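You operate a simulated robot arm through the tools that you are given. There is no shell and no other tool.

You are at the controls of a simulated robot arm. One attempt, no reset.

Task
Slide the drawer divider to its mark and put the teal and pink rolls on either side of it.
Fine: it is in the tape drawer; shut the drawer after.

It is judged by the outcome, as a careful person would: the job done as asked, and still so three seconds after it is handed in. It fails if anything else is knocked over, pushed out of place, dropped, spilled or broken.

Robot
A 6-joint arm with a two-finger parallel gripper, fixed in place. Base frame: the origin is on the floor under the middle of its stand, x ahead of it, y to its left, z up. Readings come in mm, rad, newtons and seconds.
It reaches about 1313 mm from its shoulder. Its first joint turns from -2.897 to 2.897 rad. Payload 3.43 kg.
Tool frame: the origin (TCP) lies between the finger pads and is the grasp point; the fingertips stand 34 mm ahead of it; z points along the fingers, y is the line along which they close. The gripper opens to 128 mm. The fingers are 24 mm wide and 12 mm thick; the gripper's body (48 by 130 mm) begins 96 mm behind the TCP.
Orientation is that of the tool frame in the base frame, as a unit quaternion [w, x, y, z]. With the fingers straight down and closing along the base's y, the tool's x points along the base's -x, its y along +y and its z along -z.

Tools
- The arm moves only by the tool nudge_tool. Its argument "plan" is a list of rows, each a list of 7 numbers: the turn, a rotation vector about the tool's x, y, z in units of 120 degrees (1.0 is 120 degrees), then the shift along the tool's x, y, z in units of 150 mm (1.0 is 150 mm), then the finger opening in mm, from 0 to 128. In form: [[wx, wy, wz, tx, ty, tz, fingers], ...]. A call has 1 to 20 rows; each row is the pose to reach, as a shift and turn from the pose commanded when the call began, along the tool's axes at that moment. A call with a number of a shift or a turn outside -1 to 1 is refused whole. A row lasts 0.2 s, in which the tool goes at most 50 mm and 0.15 rad; a call with a longer step from one row to the next is refused whole, and so is a gripper value outside its range. A pose out of reach is approached as far as the arm can. The call stops where the force on the tool passes 40 N (or 10 N more than at its start, if that is more) or the arm is blocked; 0.2 s more then pass. The fingers move at their own pace (about 153 mm/s each) and stop on an object; they squeeze with about 20 N. The grip force told is the motor's: it shows also when the fingers shut on nothing. Time passes only in rows, and 0.2 s behind the last, so rows that repeat a pose let the fingers close. It gives the time, the measured TCP pose, the force on the tool (base axes), the opening and the grip force at its end, in the units of the frame above (readings bear some noise), with the torque about the TCP (base axes, N m) and any sound that the robot's microphone picked up, and new pictures: "views" is both (left out), scene, wrist or none.
- Cameras (640 x 400 px; columns grow to the right, rows downward): "scene" is fixed at [218, -498.7, 1214.1]; the picture's right is [0.68, -0.73, 0.00], its down [-0.22, -0.21, -0.95] and it looks along [0.69, 0.65, -0.30] (base axes); focal length 308 px, centre (320, 200). "wrist" rides on the gripper at [76, -11, -160] in the tool frame; the picture's right is [0.15, 0.99, 0.00], its down [-0.88, 0.13, -0.46] and it looks along [-0.45, 0.07, 0.89] (tool axes); focal length 234 px, centre (320, 200). There is no depth. A picture from a camera that has moved, and an enlarged one, comes with that camera's place and axes in the base frame and with its lens.
- enlarge(camera, box): a new picture of the part [left, top, right, bottom] of that camera's present view, enlarged. The clock stands still meanwhile.
- close_job(): hands the job in; it is judged then, once.

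Places have to be worked out from the pictures, the camera data and where the tool is seen. Open the gripper and draw the arm clear of the work before you hand the job in, unless the task says otherwise.

The tools are called by a JSON object that holds its "method" and its "body". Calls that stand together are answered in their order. nudge_tool: Moves the arm, as the interface text tells. Its arguments: {"type":"object","properties":{"plan":{"type":"array","items":{"type":"array","items":{"type":"number"}}},"views":{"type":"string","enum":["both","scene","wrist","none"]}},"required":["plan"]} The other tools are called the same way: enlarge (camera, box) takes an enlarged picture of a part of a camera's view; close_job () hands the job in.

At the start:

```text
t: 0.0
ee_pos: [509.7, 366.3, 1062.4]
ee_rot: [0.0, 0.0, 1.0, 0.0]
ft_force: [0.3, -0.1, -0.2]
torque: [0.0, 0.01, -0.02]
gripper_width: 128.2
finger_force: 0.0
```

scene: 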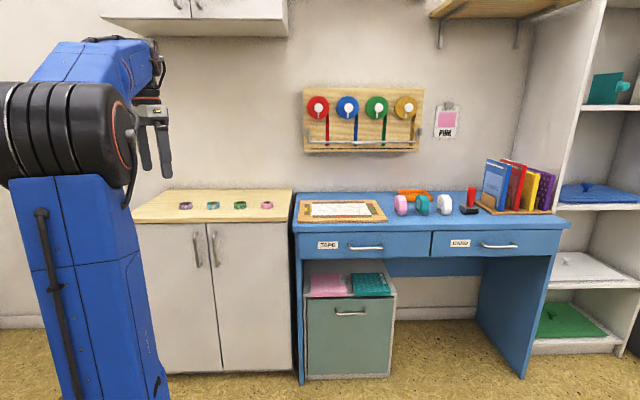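
wrist: 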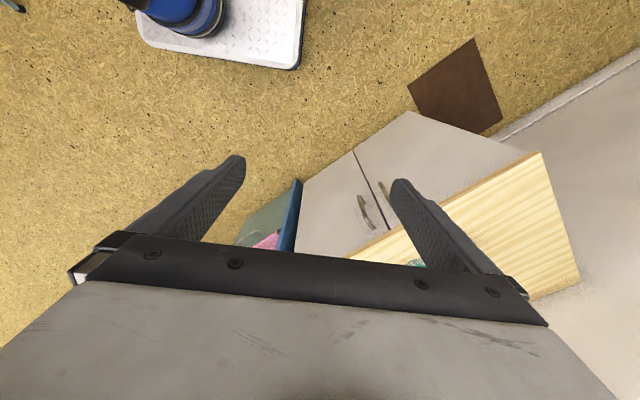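

The scene shows a blue desk with a TAPE drawer on the left, with rolls on the desk top and other rolls on the wooden cabinet. I'll enlarge the relevant parts before moving.

{"method": "enlarge", "body": {"camera": "scene", "box": [280, 170, 580, 290]}}

{"method": "enlarge", "body": {"camera": "scene", "box": [380, 170, 500, 230]}}

{"method": "enlarge", "body": {"camera": "scene", "box": [130, 180, 300, 270]}}

{"method": "enlarge", "body": {"camera": "scene", "box": [290, 215, 430, 295]}}

{"method": "enlarge", "body": {"camera": "scene", "box": [290, 75, 480, 165]}}

```text
2.13 times, centred on (430, 230) of scene
camera zoom: at [218.0, -498.7, 1214.1], right [0.68, -0.73, 0.0], down [-0.22, -0.21, -0.95], along [0.69, 0.65, -0.3], focal length 658 px, centre (85, 136)
```

zoom: 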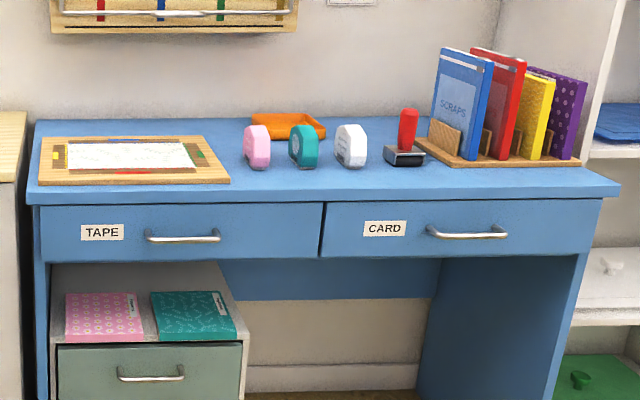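

```text
5.33 times, centred on (440, 200) of scene
camera zoom: at [218.0, -498.7, 1214.1], right [0.68, -0.73, 0.0], down [-0.22, -0.21, -0.95], along [0.69, 0.65, -0.3], focal length 1644 px, centre (-320, 200)
```

zoom: 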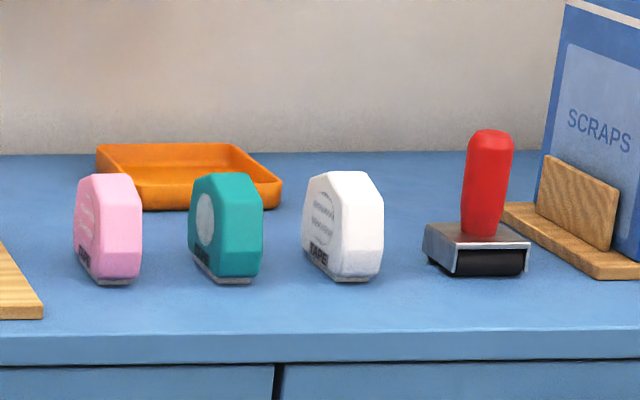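

```text
3.76 times, centred on (215, 225) of scene
camera zoom: at [218.0, -498.7, 1214.1], right [0.68, -0.73, 0.0], down [-0.22, -0.21, -0.95], along [0.69, 0.65, -0.3], focal length 1161 px, centre (715, 106)
```

zoom: 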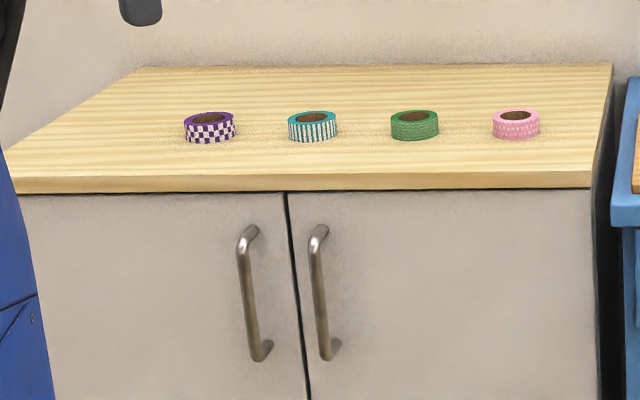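

```text
4.57 times, centred on (360, 255) of scene
camera zoom: at [218.0, -498.7, 1214.1], right [0.68, -0.73, 0.0], down [-0.22, -0.21, -0.95], along [0.69, 0.65, -0.3], focal length 1409 px, centre (137, -51)
```

zoom: 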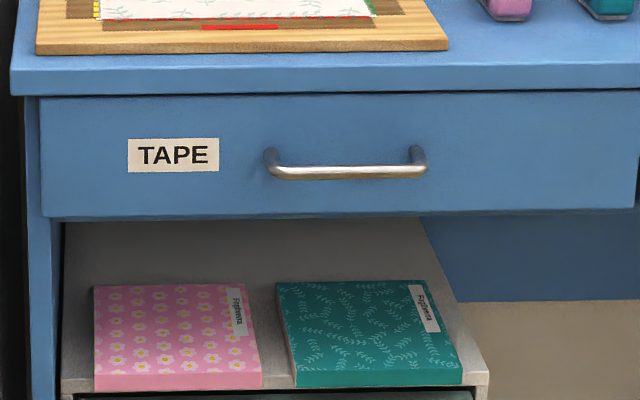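

```text
3.37 times, centred on (385, 120) of scene
camera zoom: at [218.0, -498.7, 1214.1], right [0.68, -0.73, 0.0], down [-0.22, -0.21, -0.95], along [0.69, 0.65, -0.3], focal length 1038 px, centre (101, 470)
```

zoom: 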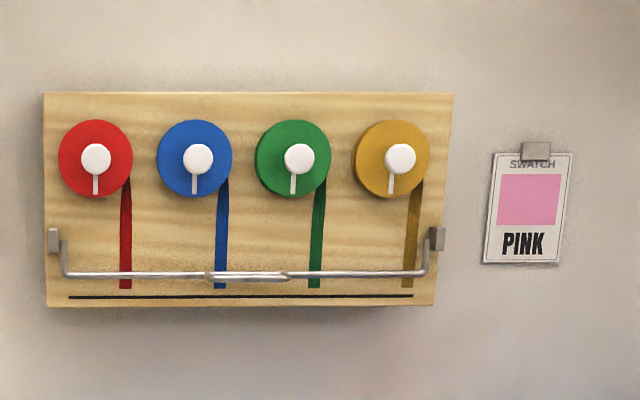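

The desk front runs along [0.707,-0.707] with the drawers opening toward [-0.707,-0.707]. The washi rolls (purple, teal, green, pink) sit on the wooden cabinet at about z 775. First I turn the tool 45° to face the furniture and move closer for wrist views.

{"method": "nudge_tool", "body": {"plan": [[0, 0, -0.0625, -0.1667, 0.1667, 0, 128], [0, 0, -0.125, -0.3333, 0.3333, 0, 128], [0, 0, -0.1875, -0.5, 0.5, 0, 128], [0, 0, -0.25, -0.6667, 0.6667, 0, 128], [0, 0, -0.3125, -0.8333, 0.8333, 0, 128], [0, 0, -0.375, -1, 1, 0, 128]]}}

```text
t: 1.4
ee_pos: [657.5, 517.3, 1060.7]
ee_rot: [0.001, -0.384, 0.923, 0.001]
ft_force: [-0.1, -1.3, 0.6]
torque: [0.09, -0.07, 0.0]
gripper_width: 127.8
finger_force: 0.0
camera wrist: at [611.3, 456.4, 1221.0], right [-0.8, 0.59, 0.0], down [0.53, 0.72, 0.46], along [0.27, 0.37, -0.89], focal length 234 px, centre (320, 200)
```

scene: 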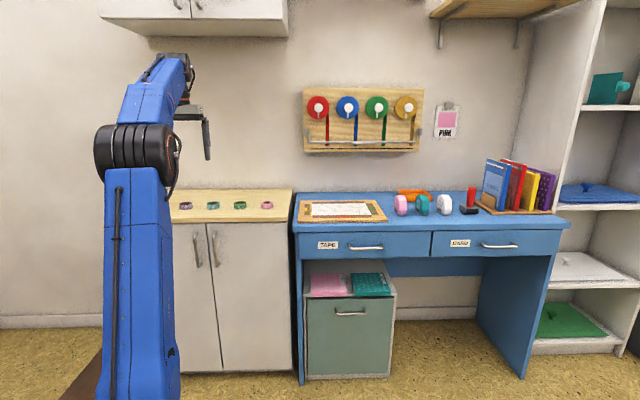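
wrist: 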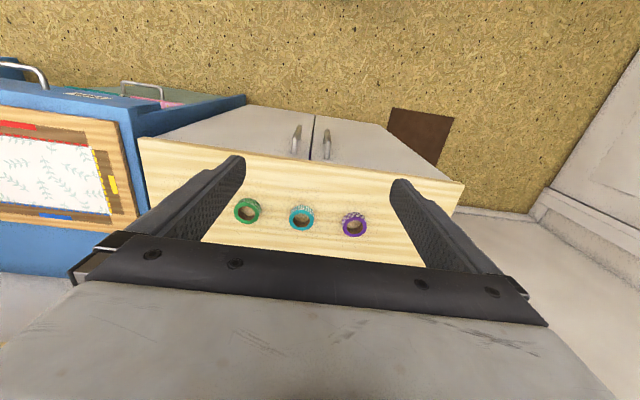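

Triangulating, the rolls are at z≈810 (teal near [790,637]). I'm heading to the drawer first: move back and right along the desk, keeping height.

{"method": "nudge_tool", "body": {"plan": [[0, 0, 0, 0.2, -0.2, 0, 128], [0, 0, 0, 0.4, -0.4, 0, 128], [0, 0, 0, 0.6, -0.6, 0, 128], [0, 0, 0, 0.8, -0.8, 0, 128], [0, 0, 0, 1, -1, 0, 128]], "views": "none"}}

{"method": "nudge_tool", "body": {"plan": [[0, 0, 0, 0, -0.25, 0, 128], [0, 0, 0, 0, -0.5, 0, 128], [0, 0, 0, 0, -0.75, 0, 128], [0, 0, 0, 0, -1, 0, 128]], "views": "none"}}

{"method": "nudge_tool", "body": {"plan": [[0, 0, 0, 0, -0.25, 0, 128], [0, 0, 0, 0, -0.5, 0, 128], [0, 0, 0, 0, -0.75, 0, 128], [0, 0, 0, 0, -1, 0, 128]], "views": "both"}}

```text
t: 2.6
ee_pos: [658.3, 304.7, 1062.1]
ee_rot: [0.0, -0.383, 0.924, 0.0]
ft_force: [1.0, 0.1, -0.1]
torque: [-0.02, 0.03, -0.01]
gripper_width: 128.2
finger_force: 0.2
```

```text
t: 3.6
ee_pos: [766.8, 197.9, 1062.9]
ee_rot: [0.001, -0.383, 0.924, 0.0]
ft_force: [-1.3, 1.3, 0.5]
torque: [-0.02, -0.03, 0.0]
gripper_width: 128.1
finger_force: 0.2
```

```text
t: 4.6
ee_pos: [870.7, 92.1, 1063.3]
ee_rot: [0.001, -0.383, 0.924, -0.001]
ft_force: [-0.9, -1.0, 0.3]
torque: [0.0, -0.01, -0.01]
gripper_width: 128.0
finger_force: 0.0
camera wrist: at [824.7, 31.7, 1223.3], right [-0.8, 0.59, 0.0], down [0.53, 0.72, 0.46], along [0.27, 0.37, -0.89], focal length 234 px, centre (320, 200)
```

scene: 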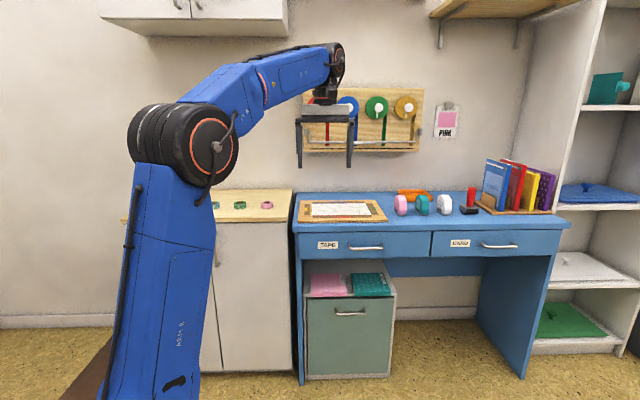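
wrist: 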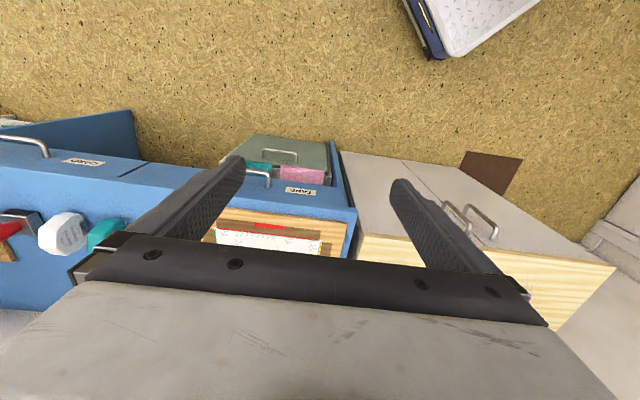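

The TAPE drawer handle is now visible in the wrist view near (260,178). I'll enlarge to locate it precisely.

{"method": "enlarge", "body": {"camera": "wrist", "box": [200, 120, 400, 245]}}

{"method": "enlarge", "body": {"camera": "scene", "box": [290, 215, 450, 315]}}

```text
3.20 times, centred on (300, 182) of wrist
camera zoom: at [824.7, 31.7, 1223.3], right [-0.8, 0.59, 0.0], down [0.53, 0.72, 0.46], along [0.27, 0.37, -0.89], focal length 749 px, centre (384, 256)
```

zoom: 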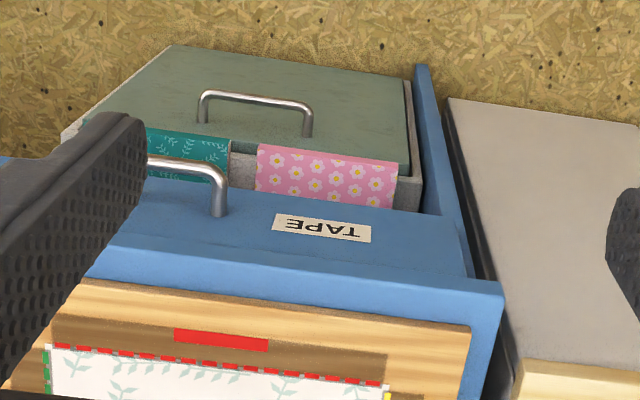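

```text
4.00 times, centred on (370, 265) of scene
camera zoom: at [218.0, -498.7, 1214.1], right [0.68, -0.73, 0.0], down [-0.22, -0.21, -0.95], along [0.69, 0.65, -0.3], focal length 1233 px, centre (120, -60)
```

zoom: 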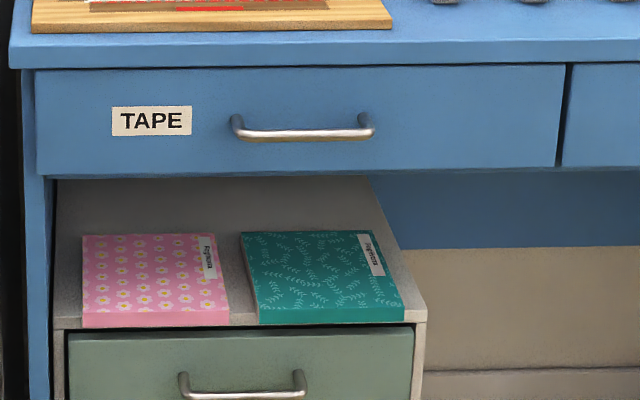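

Triangulating the TAPE label and handle: drawer front plane at d≈853 (d = distance along [0.707,0.707]), bar at d≈819, z≈700, centre about [1079,80,700]. I'll rotate the tool to point horizontally at the drawer with the fingers closing vertically, and lower partway.

{"method": "nudge_tool", "body": {"plan": [[-0.03608, -0.03608, 0.03608, 0, -0.0625, 0.0625, 128], [-0.07217, -0.07217, 0.07217, 0, -0.125, 0.125, 128], [-0.10825, -0.10825, 0.10825, 0, -0.1875, 0.1875, 128], [-0.14434, -0.14434, 0.14434, 0, -0.25, 0.25, 128], [-0.18042, -0.18042, 0.18042, 0, -0.3125, 0.3125, 128], [-0.21651, -0.21651, 0.21651, 0, -0.375, 0.375, 128], [-0.25259, -0.25259, 0.25259, 0, -0.4375, 0.4375, 128], [-0.28868, -0.28868, 0.28868, 0, -0.5, 0.5, 128], [-0.32476, -0.32476, 0.32476, 0, -0.5625, 0.5625, 128], [-0.36084, -0.36084, 0.36084, 0, -0.625, 0.625, 128], [-0.39693, -0.39693, 0.39693, 0, -0.6875, 0.6875, 128], [-0.43301, -0.43301, 0.43301, 0, -0.75, 0.75, 128], [-0.4691, -0.4691, 0.4691, 0, -0.8125, 0.8125, 128], [-0.50518, -0.50518, 0.50518, 0, -0.875, 0.875, 128], [-0.54127, -0.54127, 0.54127, 0, -0.9375, 0.9375, 128], [-0.57735, -0.57735, 0.57735, 0, -1, 1, 128]]}}

```text
t: 8.0
ee_pos: [977.2, -15.7, 912.3]
ee_rot: [0.271, 0.271, 0.653, 0.653]
ft_force: [0.3, 0.0, 0.3]
torque: [-0.01, 0.01, 0.03]
gripper_width: 127.8
finger_force: 0.0
camera wrist: at [810.2, -73.4, 901.1], right [-0.1, 0.1, 0.99], down [0.3, -0.95, 0.13], along [0.95, 0.31, 0.07], focal length 234 px, centre (320, 200)
```

scene: 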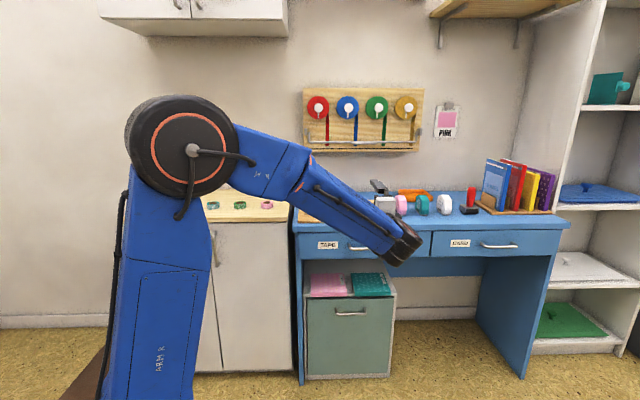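
wrist: 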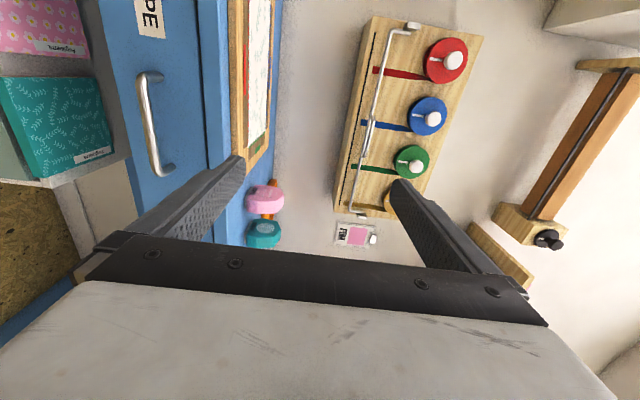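

The tool now points along +d with the fingers vertical. I lower to the bar's height (z≈700), staying about 140 mm away from the handle.

{"method": "nudge_tool", "body": {"plan": [[0, 0, 0, -0.01, -0.25, 0, 128], [0, 0, 0, -0.02, -0.5, 0, 128], [0, 0, 0, -0.03, -0.75, 0, 128], [0, 0, 0, -0.03, -1, 0, 128]], "views": "none"}}

{"method": "nudge_tool", "body": {"plan": [[0, 0, 0, 0, -0.21, 0, 128], [0, 0, 0, 0, -0.416, 0, 128]]}}

```text
t: 9.0
ee_pos: [981.2, -19.8, 759.9]
ee_rot: [0.271, 0.269, 0.654, 0.653]
ft_force: [0.1, 0.3, 0.9]
torque: [-0.01, 0.03, -0.02]
gripper_width: 128.2
finger_force: 0.1
```

```text
t: 9.6
ee_pos: [978.3, -16.5, 700.3]
ee_rot: [0.271, 0.271, 0.653, 0.653]
ft_force: [0.3, 0.5, 0.2]
torque: [-0.03, 0.04, -0.03]
gripper_width: 128.1
finger_force: 0.0
camera wrist: at [811.8, -75.8, 688.1], right [-0.1, 0.1, 0.99], down [0.3, -0.94, 0.13], along [0.95, 0.31, 0.07], focal length 234 px, centre (320, 200)
```

scene: 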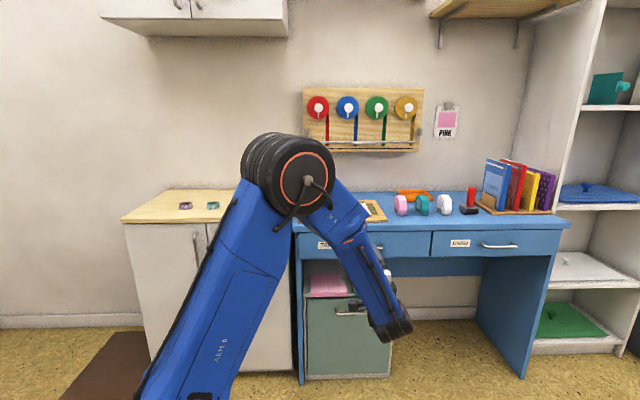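
wrist: 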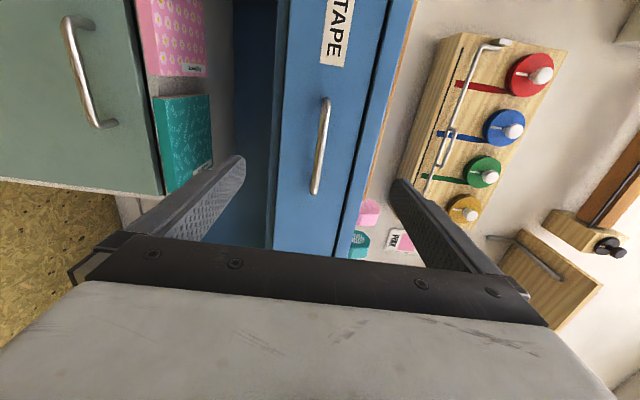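

The bar computes to z≈700, w≈702, centred between the fingers. I advance 123 mm so the bar lies between the finger pads.

{"method": "nudge_tool", "body": {"plan": [[0, 0, 0, 0, 0, 0.22, 128], [0, 0, 0, 0, 0, 0.44, 128], [0, 0, 0, 0, 0, 0.6, 128], [0, 0, 0, 0, 0, 0.72, 128], [0, 0, 0, 0, 0, 0.8, 128]]}}

```text
t: 10.8
ee_pos: [1067.0, 67.3, 702.2]
ee_rot: [0.271, 0.27, 0.654, 0.653]
ft_force: [0.3, 0.4, -0.6]
torque: [-0.01, 0.0, -0.01]
gripper_width: 127.9
finger_force: 0.1
camera wrist: at [900.6, 9.2, 690.2], right [-0.1, 0.1, 0.99], down [0.3, -0.94, 0.13], along [0.95, 0.31, 0.07], focal length 234 px, centre (320, 200)
```

scene: 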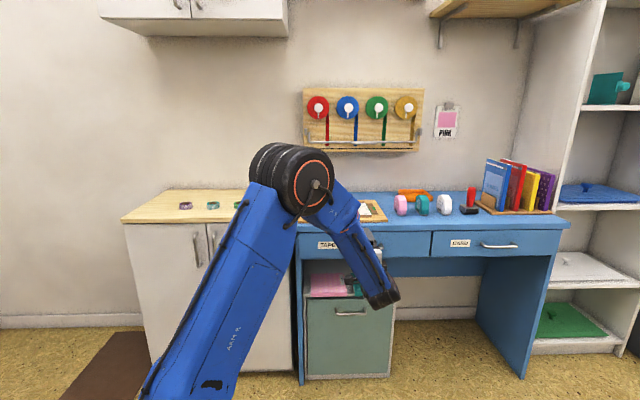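
wrist: 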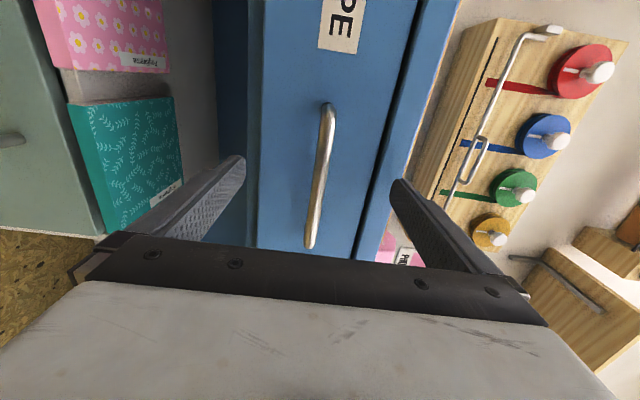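

The bar sits ~17 mm ahead of the TCP, centred. I move 6 mm more forward and close on it.

{"method": "nudge_tool", "body": {"plan": [[0, 0, 0, 0, 0, 0.04, 128], [0, 0, 0, 0, 0, 0.04, 60], [0, 0, 0, 0, 0, 0.04, 10], [0, 0, 0, 0, 0, 0.04, 0], [0, 0, 0, 0, 0, 0.04, 0]]}}

```text
t: 12.0
ee_pos: [1071.3, 72.1, 700.7]
ee_rot: [0.269, 0.272, 0.654, 0.652]
ft_force: [-1.2, -0.1, -11.8]
torque: [-0.16, 0.03, -0.19]
gripper_width: 11.7
finger_force: 45.4
camera wrist: at [904.3, 13.0, 689.2], right [-0.1, 0.1, 0.99], down [0.3, -0.94, 0.13], along [0.95, 0.31, 0.06], focal length 234 px, centre (320, 200)
```

scene: 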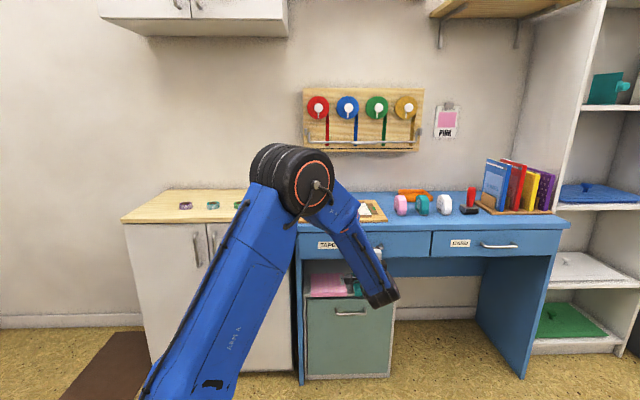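
wrist: 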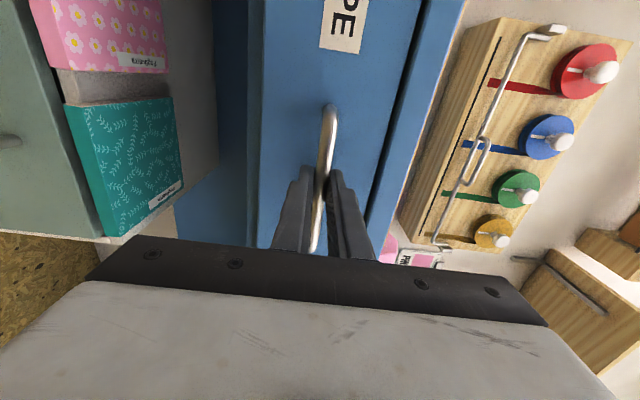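

The bar is held (opening 11.7 mm). I pull the drawer straight out along -d, in moderate steps, with a slight downward correction for the vertical load.

{"method": "nudge_tool", "body": {"plan": [[0, 0, 0, 0, -0.01, -0.07, 0], [0, 0, 0, 0, -0.01, -0.2, 0], [0, 0, 0, 0, -0.01, -0.35, 0], [0, 0, 0, 0, -0.01, -0.5, 0], [0, 0, 0, 0, -0.01, -0.65, 0], [0, 0, 0, 0, -0.01, -0.8, 0], [0, 0, 0, 0, -0.01, -0.95, 0], [0, 0, 0, 0, -0.01, -1, 0]]}}

```text
t: 13.8
ee_pos: [964.6, -35.0, 698.8]
ee_rot: [0.271, 0.271, 0.652, 0.654]
ft_force: [10.8, -10.6, 17.6]
torque: [0.23, -0.09, -0.99]
gripper_width: 11.8
finger_force: 45.2
camera wrist: at [798.1, -92.9, 688.4], right [-0.11, 0.1, 0.99], down [0.3, -0.94, 0.13], along [0.95, 0.31, 0.07], focal length 234 px, centre (320, 200)
```

scene: 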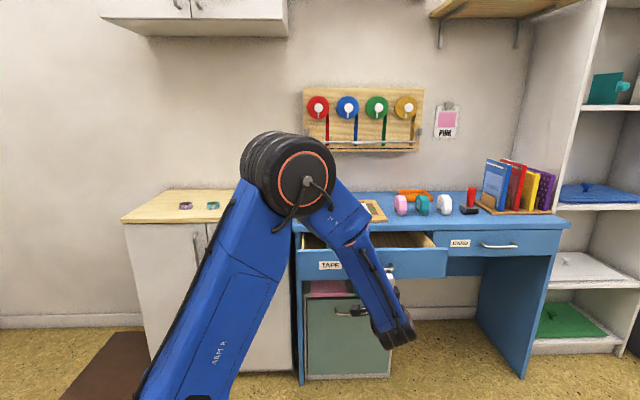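
wrist: 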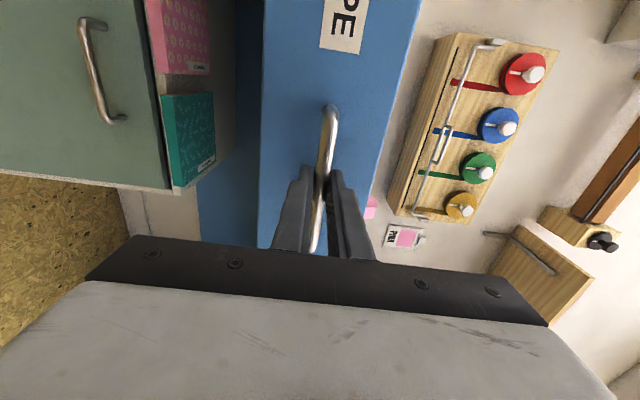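

The drawer is about 150 mm out and moving freely. I correct for side load slightly and pull about 110 mm more.

{"method": "nudge_tool", "body": {"plan": [[0, 0, 0, -0.008, 0.006, -0.06, 0], [0, 0, 0, -0.01, 0.006, -0.18, 0], [0, 0, 0, -0.01, 0.006, -0.32, 0], [0, 0, 0, -0.01, 0.006, -0.46, 0], [0, 0, 0, -0.01, 0.006, -0.6, 0], [0, 0, 0, -0.01, 0.006, -0.72, 0], [0, 0, 0, -0.01, 0.006, -0.75, 0]]}}

```text
t: 15.4
ee_pos: [885.2, -114.5, 699.4]
ee_rot: [0.27, 0.27, 0.653, 0.654]
ft_force: [-4.2, 4.8, 21.8]
torque: [0.21, -0.16, -0.89]
gripper_width: 11.6
finger_force: 44.9
camera wrist: at [718.0, -173.3, 688.6], right [-0.1, 0.1, 0.99], down [0.3, -0.94, 0.13], along [0.95, 0.31, 0.07], focal length 234 px, centre (320, 200)
```

scene: 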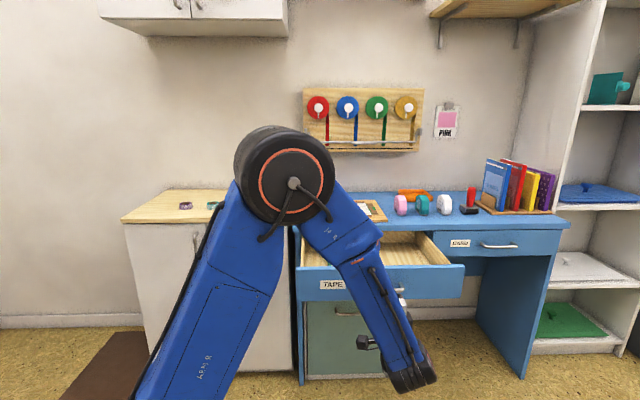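
wrist: 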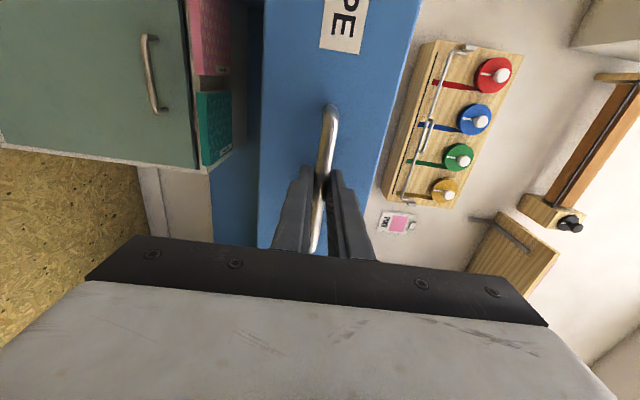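

The drawer is ~262 mm out. I'll check what's visible inside before releasing.

{"method": "enlarge", "body": {"camera": "scene", "box": [290, 215, 480, 310]}}

```text
3.37 times, centred on (385, 262) of scene
camera zoom: at [218.0, -498.7, 1214.1], right [0.68, -0.73, 0.0], down [-0.22, -0.21, -0.95], along [0.69, 0.65, -0.3], focal length 1038 px, centre (101, -10)
```

zoom: 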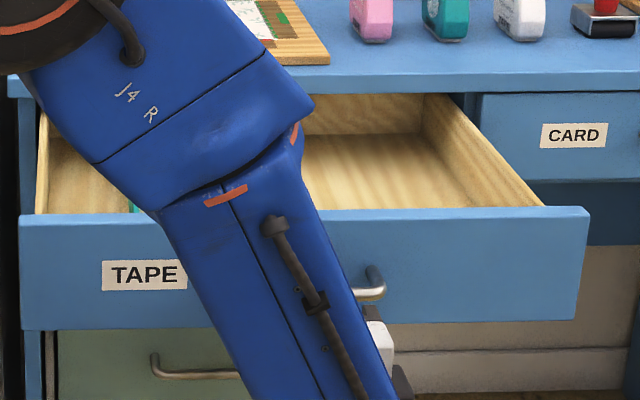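

I open the fingers and back straight off the handle.

{"method": "nudge_tool", "body": {"plan": [[0, 0, 0, 0, 0, 0, 70], [0, 0, 0, 0, 0, 0, 70], [0, 0, 0, 0, 0, -0.2, 70], [0, 0, 0, 0, 0, -0.45, 70], [0, 0, 0, 0, 0, -0.7, 70], [0, 0, 0, 0, 0.05, -0.8, 70]], "views": "scene"}}

```text
t: 16.8
ee_pos: [803.0, -197.9, 707.8]
ee_rot: [0.27, 0.27, 0.653, 0.654]
ft_force: [0.3, -0.3, 0.4]
torque: [0.02, 0.01, -0.03]
gripper_width: 70.2
finger_force: 0.1
```

scene: 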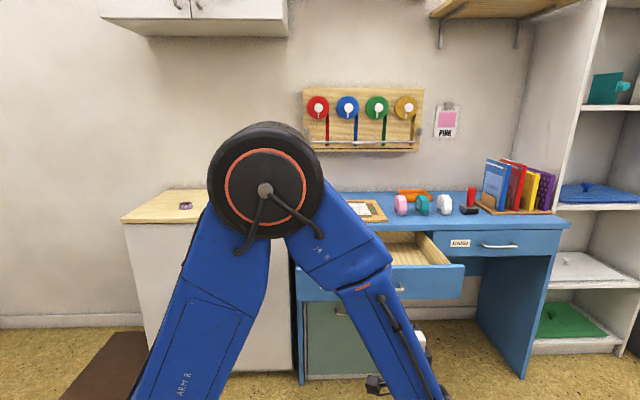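

Clear of the handle. I rotate the tool back to pointing down while rising, then will move over the open drawer to look inside.

{"method": "nudge_tool", "body": {"plan": [[0.03608, 0.03608, -0.03608, 0, 0.0625, 0, 100], [0.07217, 0.07217, -0.07217, 0, 0.125, 0, 128], [0.10825, 0.10825, -0.10825, 0, 0.1875, 0, 128], [0.14434, 0.14434, -0.14434, 0, 0.25, 0, 128], [0.18042, 0.18042, -0.18042, 0, 0.3125, 0, 128], [0.21651, 0.21651, -0.21651, 0, 0.375, 0, 128], [0.25259, 0.25259, -0.25259, 0, 0.4375, 0, 128], [0.28868, 0.28868, -0.28868, 0, 0.5, 0, 128], [0.32476, 0.32476, -0.32476, 0, 0.5625, 0, 128], [0.36084, 0.36084, -0.36084, 0, 0.625, 0, 128], [0.39693, 0.39693, -0.39693, 0, 0.6875, 0, 128], [0.43301, 0.43301, -0.43301, 0, 0.75, 0, 128], [0.4691, 0.4691, -0.4691, 0, 0.8125, 0, 128], [0.50518, 0.50518, -0.50518, 0, 0.875, 0, 128], [0.54127, 0.54127, -0.54127, 0, 0.9375, 0, 128], [0.57735, 0.57735, -0.57735, 0, 1, 0, 128]], "views": "none"}}

{"method": "nudge_tool", "body": {"plan": [[0, 0, 0, -0.2, 0, -0.2, 128], [0, 0, 0, -0.4, 0, -0.4, 128], [0, 0, 0, -0.6, 0, -0.6, 128], [0, 0, 0, -0.8, 0, -0.8, 128], [0, 0, 0, -1, 0, -1, 128]]}}

```text
t: 20.2
ee_pos: [801.3, -199.9, 856.5]
ee_rot: [-0.001, -0.384, 0.923, -0.001]
ft_force: [0.2, 0.2, 0.5]
torque: [0.0, 0.04, 0.0]
gripper_width: 128.0
finger_force: 0.0
```

```text
t: 21.4
ee_pos: [906.7, -96.3, 1006.4]
ee_rot: [-0.001, -0.382, 0.924, 0.0]
ft_force: [-0.8, 0.0, 0.3]
torque: [0.0, -0.05, 0.01]
gripper_width: 127.9
finger_force: 0.0
camera wrist: at [860.5, -156.4, 1166.9], right [-0.8, 0.6, 0.0], down [0.53, 0.71, 0.46], along [0.27, 0.37, -0.89], focal length 234 px, centre (320, 200)
```

scene: 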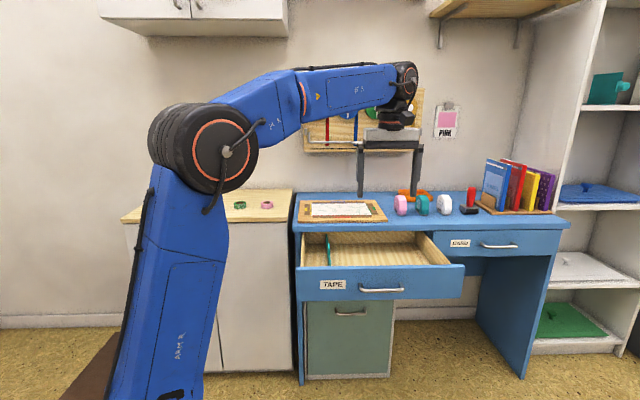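
wrist: 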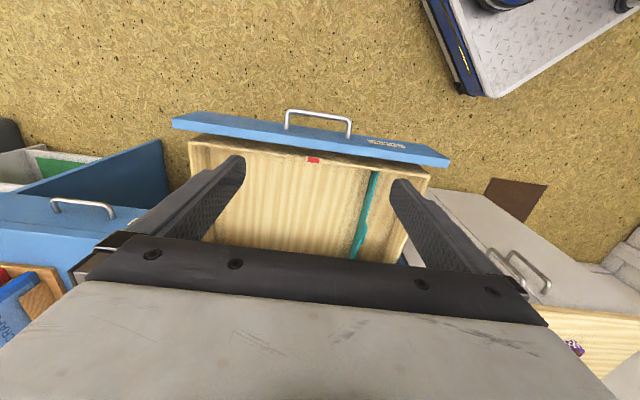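

The open drawer shows a teal divider near the left side and a red mark on the drawer front's inner wall near the middle. I enlarge both views.

{"method": "enlarge", "body": {"camera": "wrist", "box": [170, 100, 460, 280]}}

{"method": "enlarge", "body": {"camera": "scene", "box": [290, 215, 480, 310]}}

{"method": "enlarge", "body": {"camera": "wrist", "box": [280, 130, 440, 230]}}

```text
2.21 times, centred on (315, 190) of wrist
camera zoom: at [860.5, -156.4, 1166.9], right [-0.8, 0.6, 0.0], down [0.53, 0.71, 0.46], along [0.27, 0.37, -0.89], focal length 517 px, centre (331, 222)
```

zoom: 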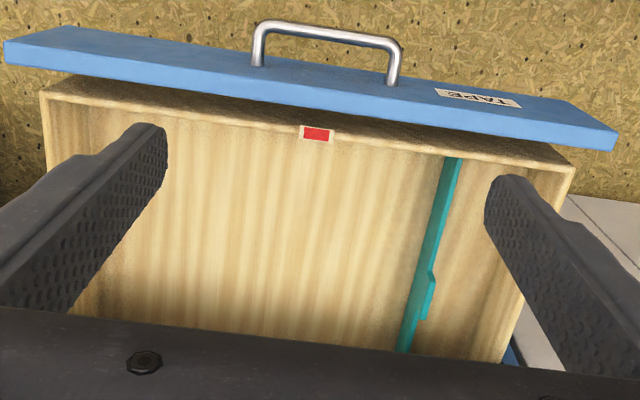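

```text
3.37 times, centred on (385, 262) of scene
camera zoom: at [218.0, -498.7, 1214.1], right [0.68, -0.73, 0.0], down [-0.22, -0.21, -0.95], along [0.69, 0.65, -0.3], focal length 1038 px, centre (101, -10)
```

zoom: 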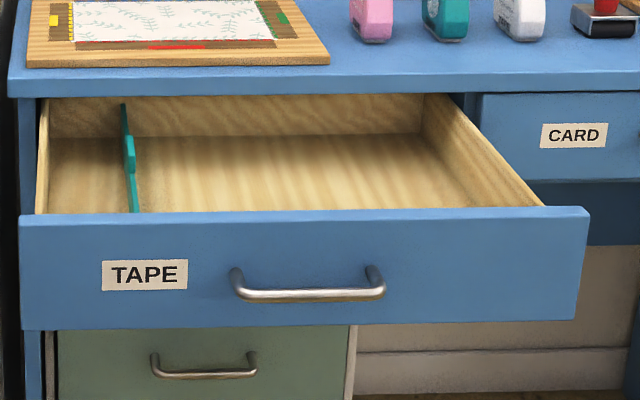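

```text
4.00 times, centred on (360, 180) of wrist
camera zoom: at [860.5, -156.4, 1166.9], right [-0.8, 0.6, 0.0], down [0.53, 0.71, 0.46], along [0.27, 0.37, -0.89], focal length 937 px, centre (160, 280)
```

zoom: 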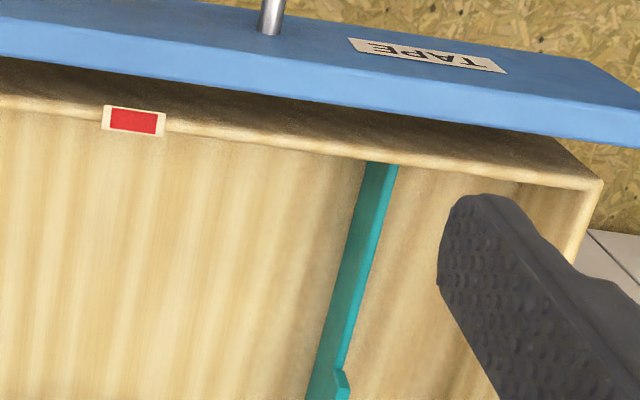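

The mark is a red patch near the drawer's front rim, and the divider is a thin teal plate with a thicker grip in the middle. I move over the drawer for a steeper view to pin down positions.

{"method": "nudge_tool", "body": {"plan": [[0, 0, 0, -0.2, 0, 0.1, 128], [0, 0, 0, -0.4, 0, 0.2, 128], [0, 0, 0, -0.6, 0, 0.3, 128], [0, 0, 0, -0.8, 0, 0.4, 128], [0, 0, 0, -0.9, 0, 0.5, 128], [0, 0, 0, -0.9, 0, 0.5, 128]]}}

{"method": "enlarge", "body": {"camera": "wrist", "box": [160, 40, 480, 240]}}

```text
t: 22.8
ee_pos: [1001.5, 1.4, 931.7]
ee_rot: [0.0, -0.383, 0.924, 0.0]
ft_force: [0.0, -0.1, -0.7]
torque: [-0.02, 0.02, 0.0]
gripper_width: 128.0
finger_force: 0.0
camera wrist: at [956.1, -58.0, 1091.2], right [-0.8, 0.6, 0.0], down [0.53, 0.71, 0.46], along [0.27, 0.37, -0.89], focal length 234 px, centre (320, 200)
```

scene: 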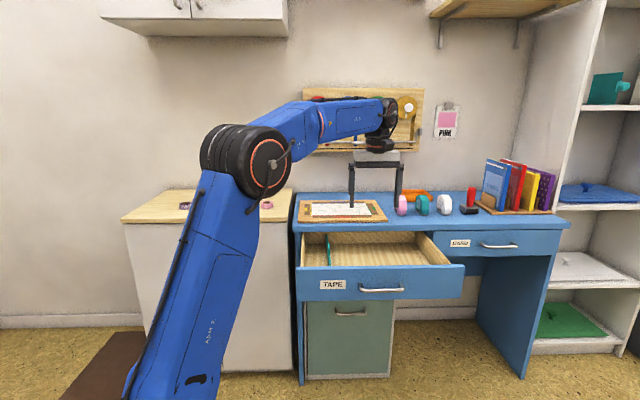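
wrist: 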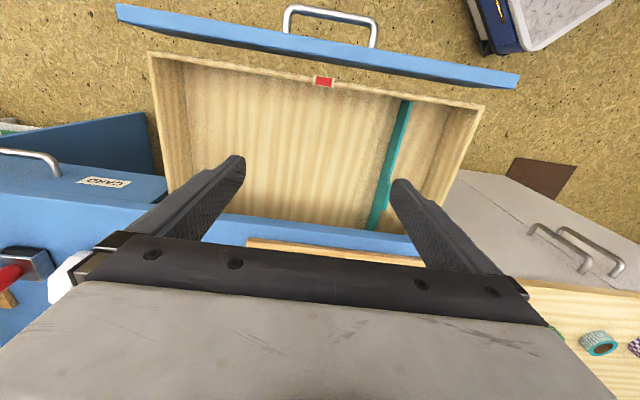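

```text
2.00 times, centred on (320, 140) of wrist
camera zoom: at [956.1, -58.0, 1091.2], right [-0.8, 0.6, 0.0], down [0.53, 0.71, 0.46], along [0.27, 0.37, -0.89], focal length 468 px, centre (320, 320)
```

zoom: 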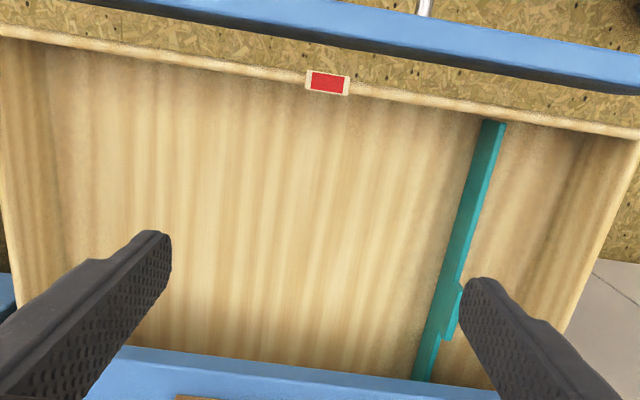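

The mark computes to about w=711, d=635, z=731 (on the rim of the drawer box's front wall). I zoom in on the divider to locate its top edge and grip.

{"method": "enlarge", "body": {"camera": "wrist", "box": [350, 80, 446, 140]}}

{"method": "enlarge", "body": {"camera": "wrist", "box": [350, 170, 446, 240]}}

{"method": "enlarge", "body": {"camera": "scene", "box": [295, 225, 375, 280]}}

{"method": "enlarge", "body": {"camera": "wrist", "box": [280, 50, 376, 110]}}

```text
6.67 times, centred on (398, 110) of wrist
camera zoom: at [956.1, -58.0, 1091.2], right [-0.8, 0.6, 0.0], down [0.53, 0.71, 0.46], along [0.27, 0.37, -0.89], focal length 1561 px, centre (-200, 800)
```

zoom: 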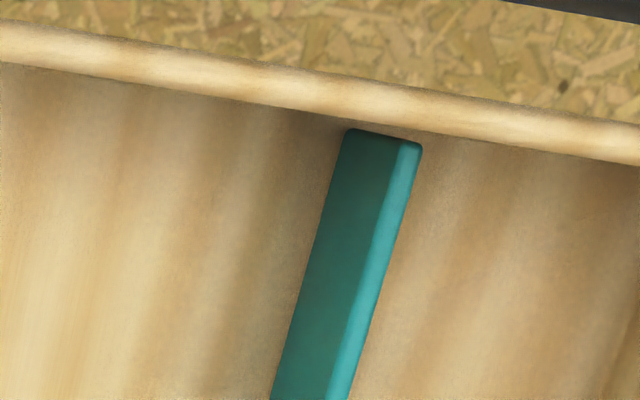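

```text
5.71 times, centred on (398, 205) of wrist
camera zoom: at [956.1, -58.0, 1091.2], right [-0.8, 0.6, 0.0], down [0.53, 0.71, 0.46], along [0.27, 0.37, -0.89], focal length 1338 px, centre (-126, 171)
```

zoom: 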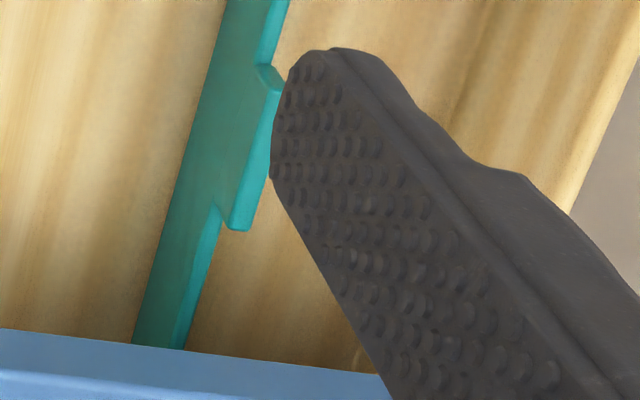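

```text
7.27 times, centred on (335, 252) of scene
camera zoom: at [218.0, -498.7, 1214.1], right [0.68, -0.73, 0.0], down [-0.22, -0.21, -0.95], along [0.69, 0.65, -0.3], focal length 2242 px, centre (211, -182)
```

zoom: 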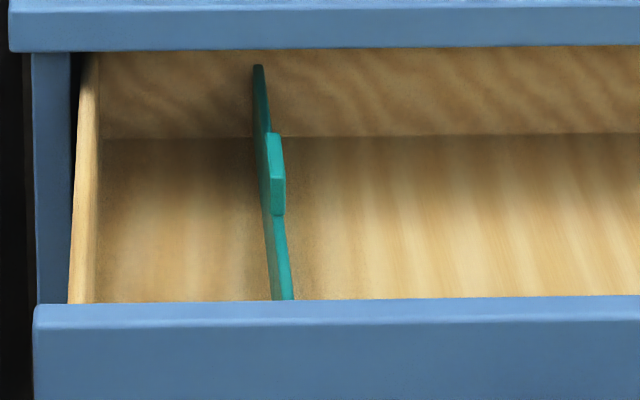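

```text
6.67 times, centred on (328, 80) of wrist
camera zoom: at [956.1, -58.0, 1091.2], right [-0.8, 0.6, 0.0], down [0.53, 0.71, 0.46], along [0.27, 0.37, -0.89], focal length 1561 px, centre (267, 1000)
```

zoom: 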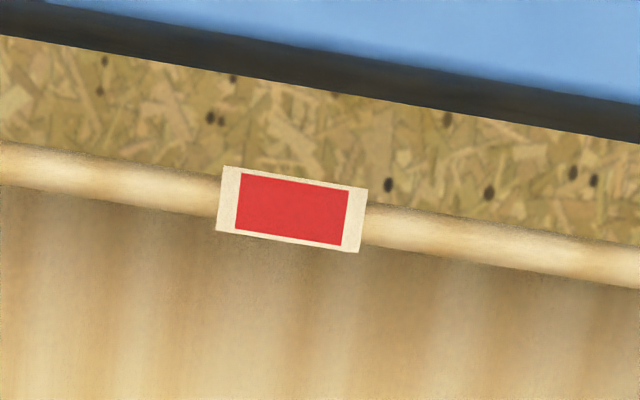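

The divider's plate is at w≈576 and has a raised tab spanning d≈770–824 with its top near z≈725. It must slide about +135 mm in w to line up with the red mark (w≈711). I move above the tab with the fingers partly closed.

{"method": "nudge_tool", "body": {"plan": [[0, 0, 0, -0.14, 0.22, 0.1, 70], [0, 0, 0, -0.28, 0.44, 0.25, 60], [0, 0, 0, -0.42, 0.66, 0.4, 60], [0, 0, 0, -0.56, 0.86, 0.55, 60], [0, 0, 0, -0.58, 0.877, 0.75, 60], [0, 0, 0, -0.58, 0.877, 0.88, 60]]}}

{"method": "enlarge", "body": {"camera": "wrist", "box": [220, 100, 420, 225]}}

```text
t: 24.2
ee_pos: [970.0, 157.0, 800.5]
ee_rot: [0.0, -0.382, 0.924, 0.0]
ft_force: [-1.1, -0.3, 1.1]
torque: [-0.03, 0.01, -0.01]
gripper_width: 60.4
finger_force: 0.0
camera wrist: at [923.6, 96.1, 959.1], right [-0.8, 0.6, 0.0], down [0.53, 0.71, 0.46], along [0.27, 0.37, -0.89], focal length 234 px, centre (320, 200)
```

scene: 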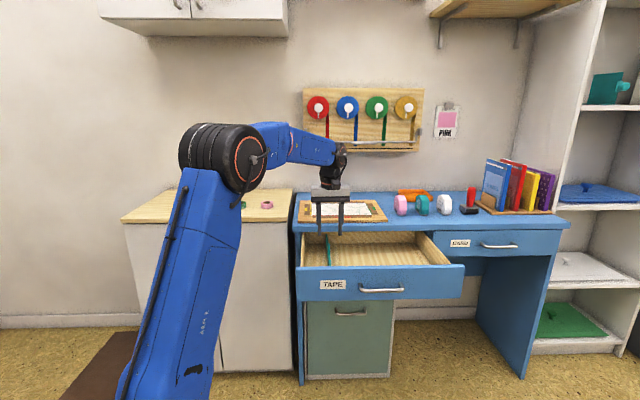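
wrist: 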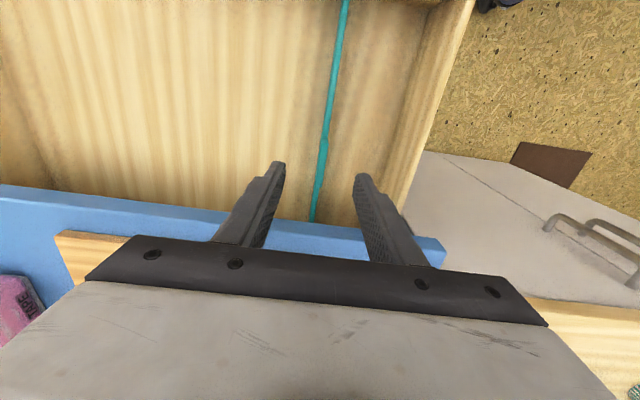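

```text
3.20 times, centred on (320, 162) of wrist
camera zoom: at [923.6, 96.1, 959.1], right [-0.8, 0.6, 0.0], down [0.53, 0.71, 0.46], along [0.27, 0.37, -0.89], focal length 749 px, centre (320, 320)
```

zoom: 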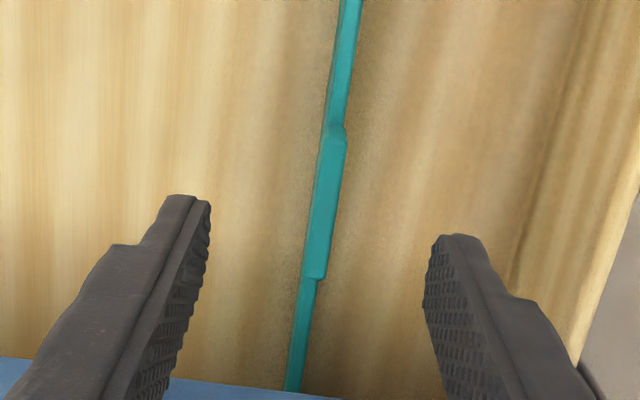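

The tab is centred at w≈571, d≈800, top z≈715 — between the fingers. I descend so the tips reach z≈690 and then close.

{"method": "nudge_tool", "body": {"plan": [[0, 0, 0, 0, 0.03, 0.17, 60], [0, 0, 0, 0, 0.03, 0.34, 60], [0, 0, 0, 0, 0.03, 0.51, 60], [0, 0, 0, 0, 0.03, 0.51, 60]]}}

{"method": "enlarge", "body": {"camera": "wrist", "box": [220, 100, 420, 225]}}

```text
t: 25.2
ee_pos: [966.4, 158.6, 725.6]
ee_rot: [0.0, -0.382, 0.924, 0.0]
ft_force: [-0.6, 0.5, -0.8]
torque: [-0.01, 0.0, 0.01]
gripper_width: 60.0
finger_force: 0.0
camera wrist: at [921.7, 98.2, 884.1], right [-0.8, 0.6, 0.0], down [0.53, 0.71, 0.46], along [0.27, 0.37, -0.89], focal length 234 px, centre (320, 200)
```

scene: 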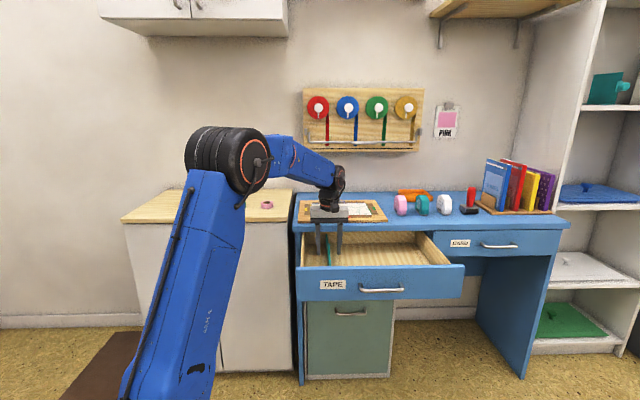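
wrist: 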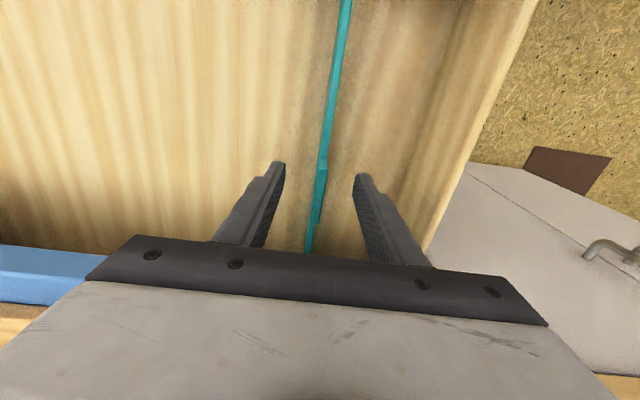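

```text
3.20 times, centred on (320, 162) of wrist
camera zoom: at [921.7, 98.2, 884.1], right [-0.8, 0.6, 0.0], down [0.53, 0.71, 0.46], along [0.27, 0.37, -0.89], focal length 749 px, centre (320, 320)
```

zoom: 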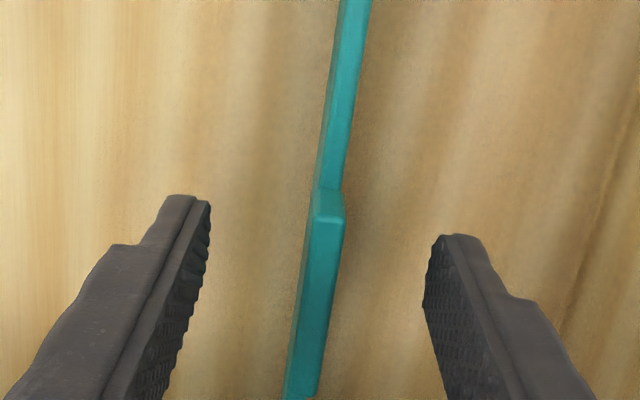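

The tab is centred between the fingers. I close gently to grip it.

{"method": "nudge_tool", "body": {"plan": [[0, 0, 0, 0, 0, 0, 30], [0, 0, 0, 0, 0, 0, 10], [0, 0, 0, 0, 0, 0, 0], [0, 0, 0, 0, 0, 0, 0]], "views": "wrist"}}

```text
t: 26.2
ee_pos: [968.5, 158.5, 724.9]
ee_rot: [-0.001, -0.383, 0.924, 0.0]
ft_force: [0.4, 0.0, -0.6]
torque: [0.05, -0.04, -0.02]
gripper_width: 7.1
finger_force: 41.4
camera wrist: at [921.8, 98.3, 884.2], right [-0.8, 0.6, 0.0], down [0.53, 0.71, 0.46], along [0.27, 0.37, -0.89], focal length 234 px, centre (320, 200)
```

wrist: 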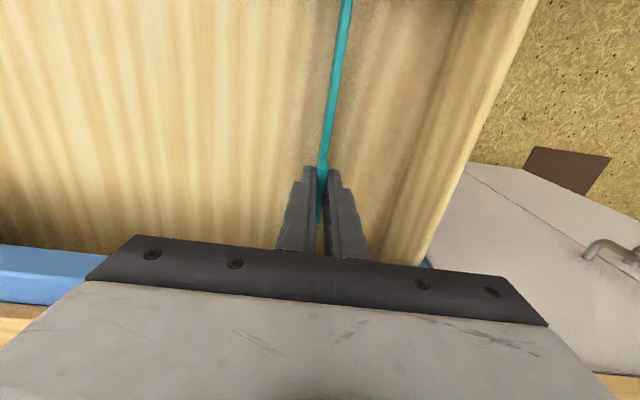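

Gripped (7.1 mm). I slide the divider toward the mark: 130 mm first, then check alignment.

{"method": "nudge_tool", "body": {"plan": [[0, 0, 0, 0, -0.05, 0, 0], [0, 0, 0, 0, -0.16, 0, 0], [0, 0, 0, 0, -0.28, 0, 0], [0, 0, 0, 0, -0.4, 0, 0], [0, 0, 0, 0, -0.52, 0, 0], [0, 0, 0, 0, -0.64, 0, 0], [0, 0, 0, 0, -0.76, 0, 0], [0, 0, 0, 0, -0.867, 0, 0], [0, 0, 0, 0, -0.867, 0, 0]]}}

{"method": "enlarge", "body": {"camera": "wrist", "box": [240, 0, 440, 125]}}

```text
t: 28.2
ee_pos: [1059.4, 67.1, 723.9]
ee_rot: [0.0, -0.383, 0.924, 0.0]
ft_force: [0.1, 0.3, 3.3]
torque: [-0.64, 0.61, 0.0]
gripper_width: 7.2
finger_force: 41.7
camera wrist: at [1013.2, 6.3, 884.2], right [-0.8, 0.6, 0.0], down [0.53, 0.72, 0.46], along [0.27, 0.37, -0.89], focal length 234 px, centre (320, 200)
```

scene: 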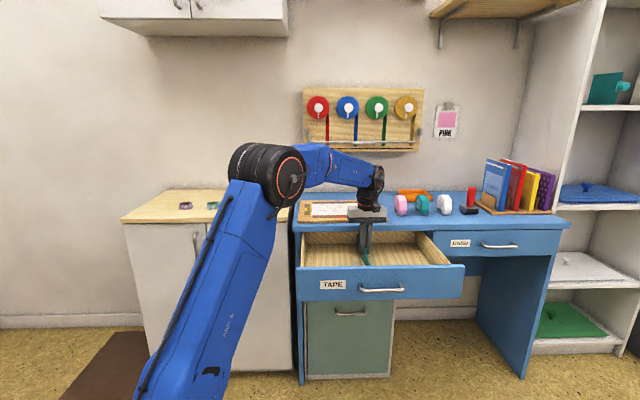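
wrist: 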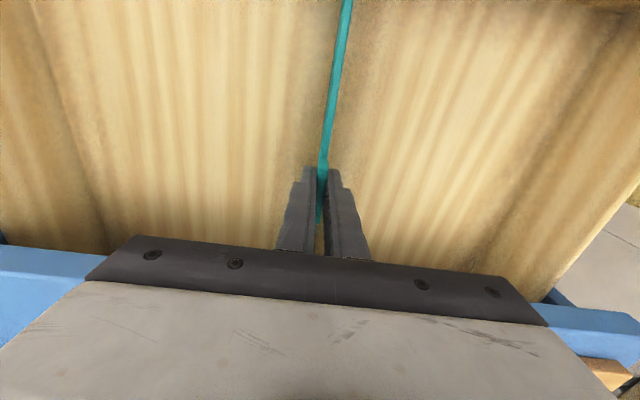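

```text
3.20 times, centred on (340, 62) of wrist
camera zoom: at [1013.2, 6.3, 884.2], right [-0.8, 0.6, 0.0], down [0.53, 0.72, 0.46], along [0.27, 0.37, -0.89], focal length 749 px, centre (256, 640)
```

zoom: 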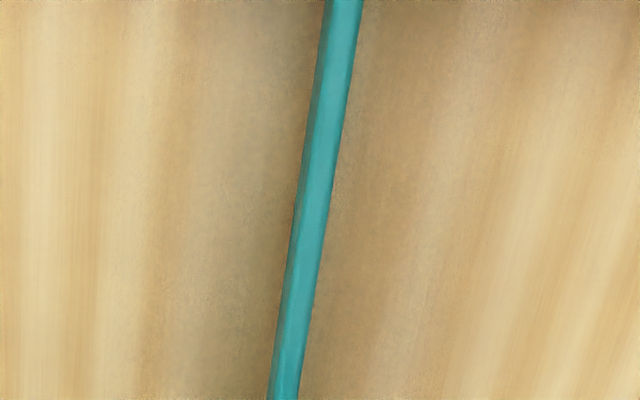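

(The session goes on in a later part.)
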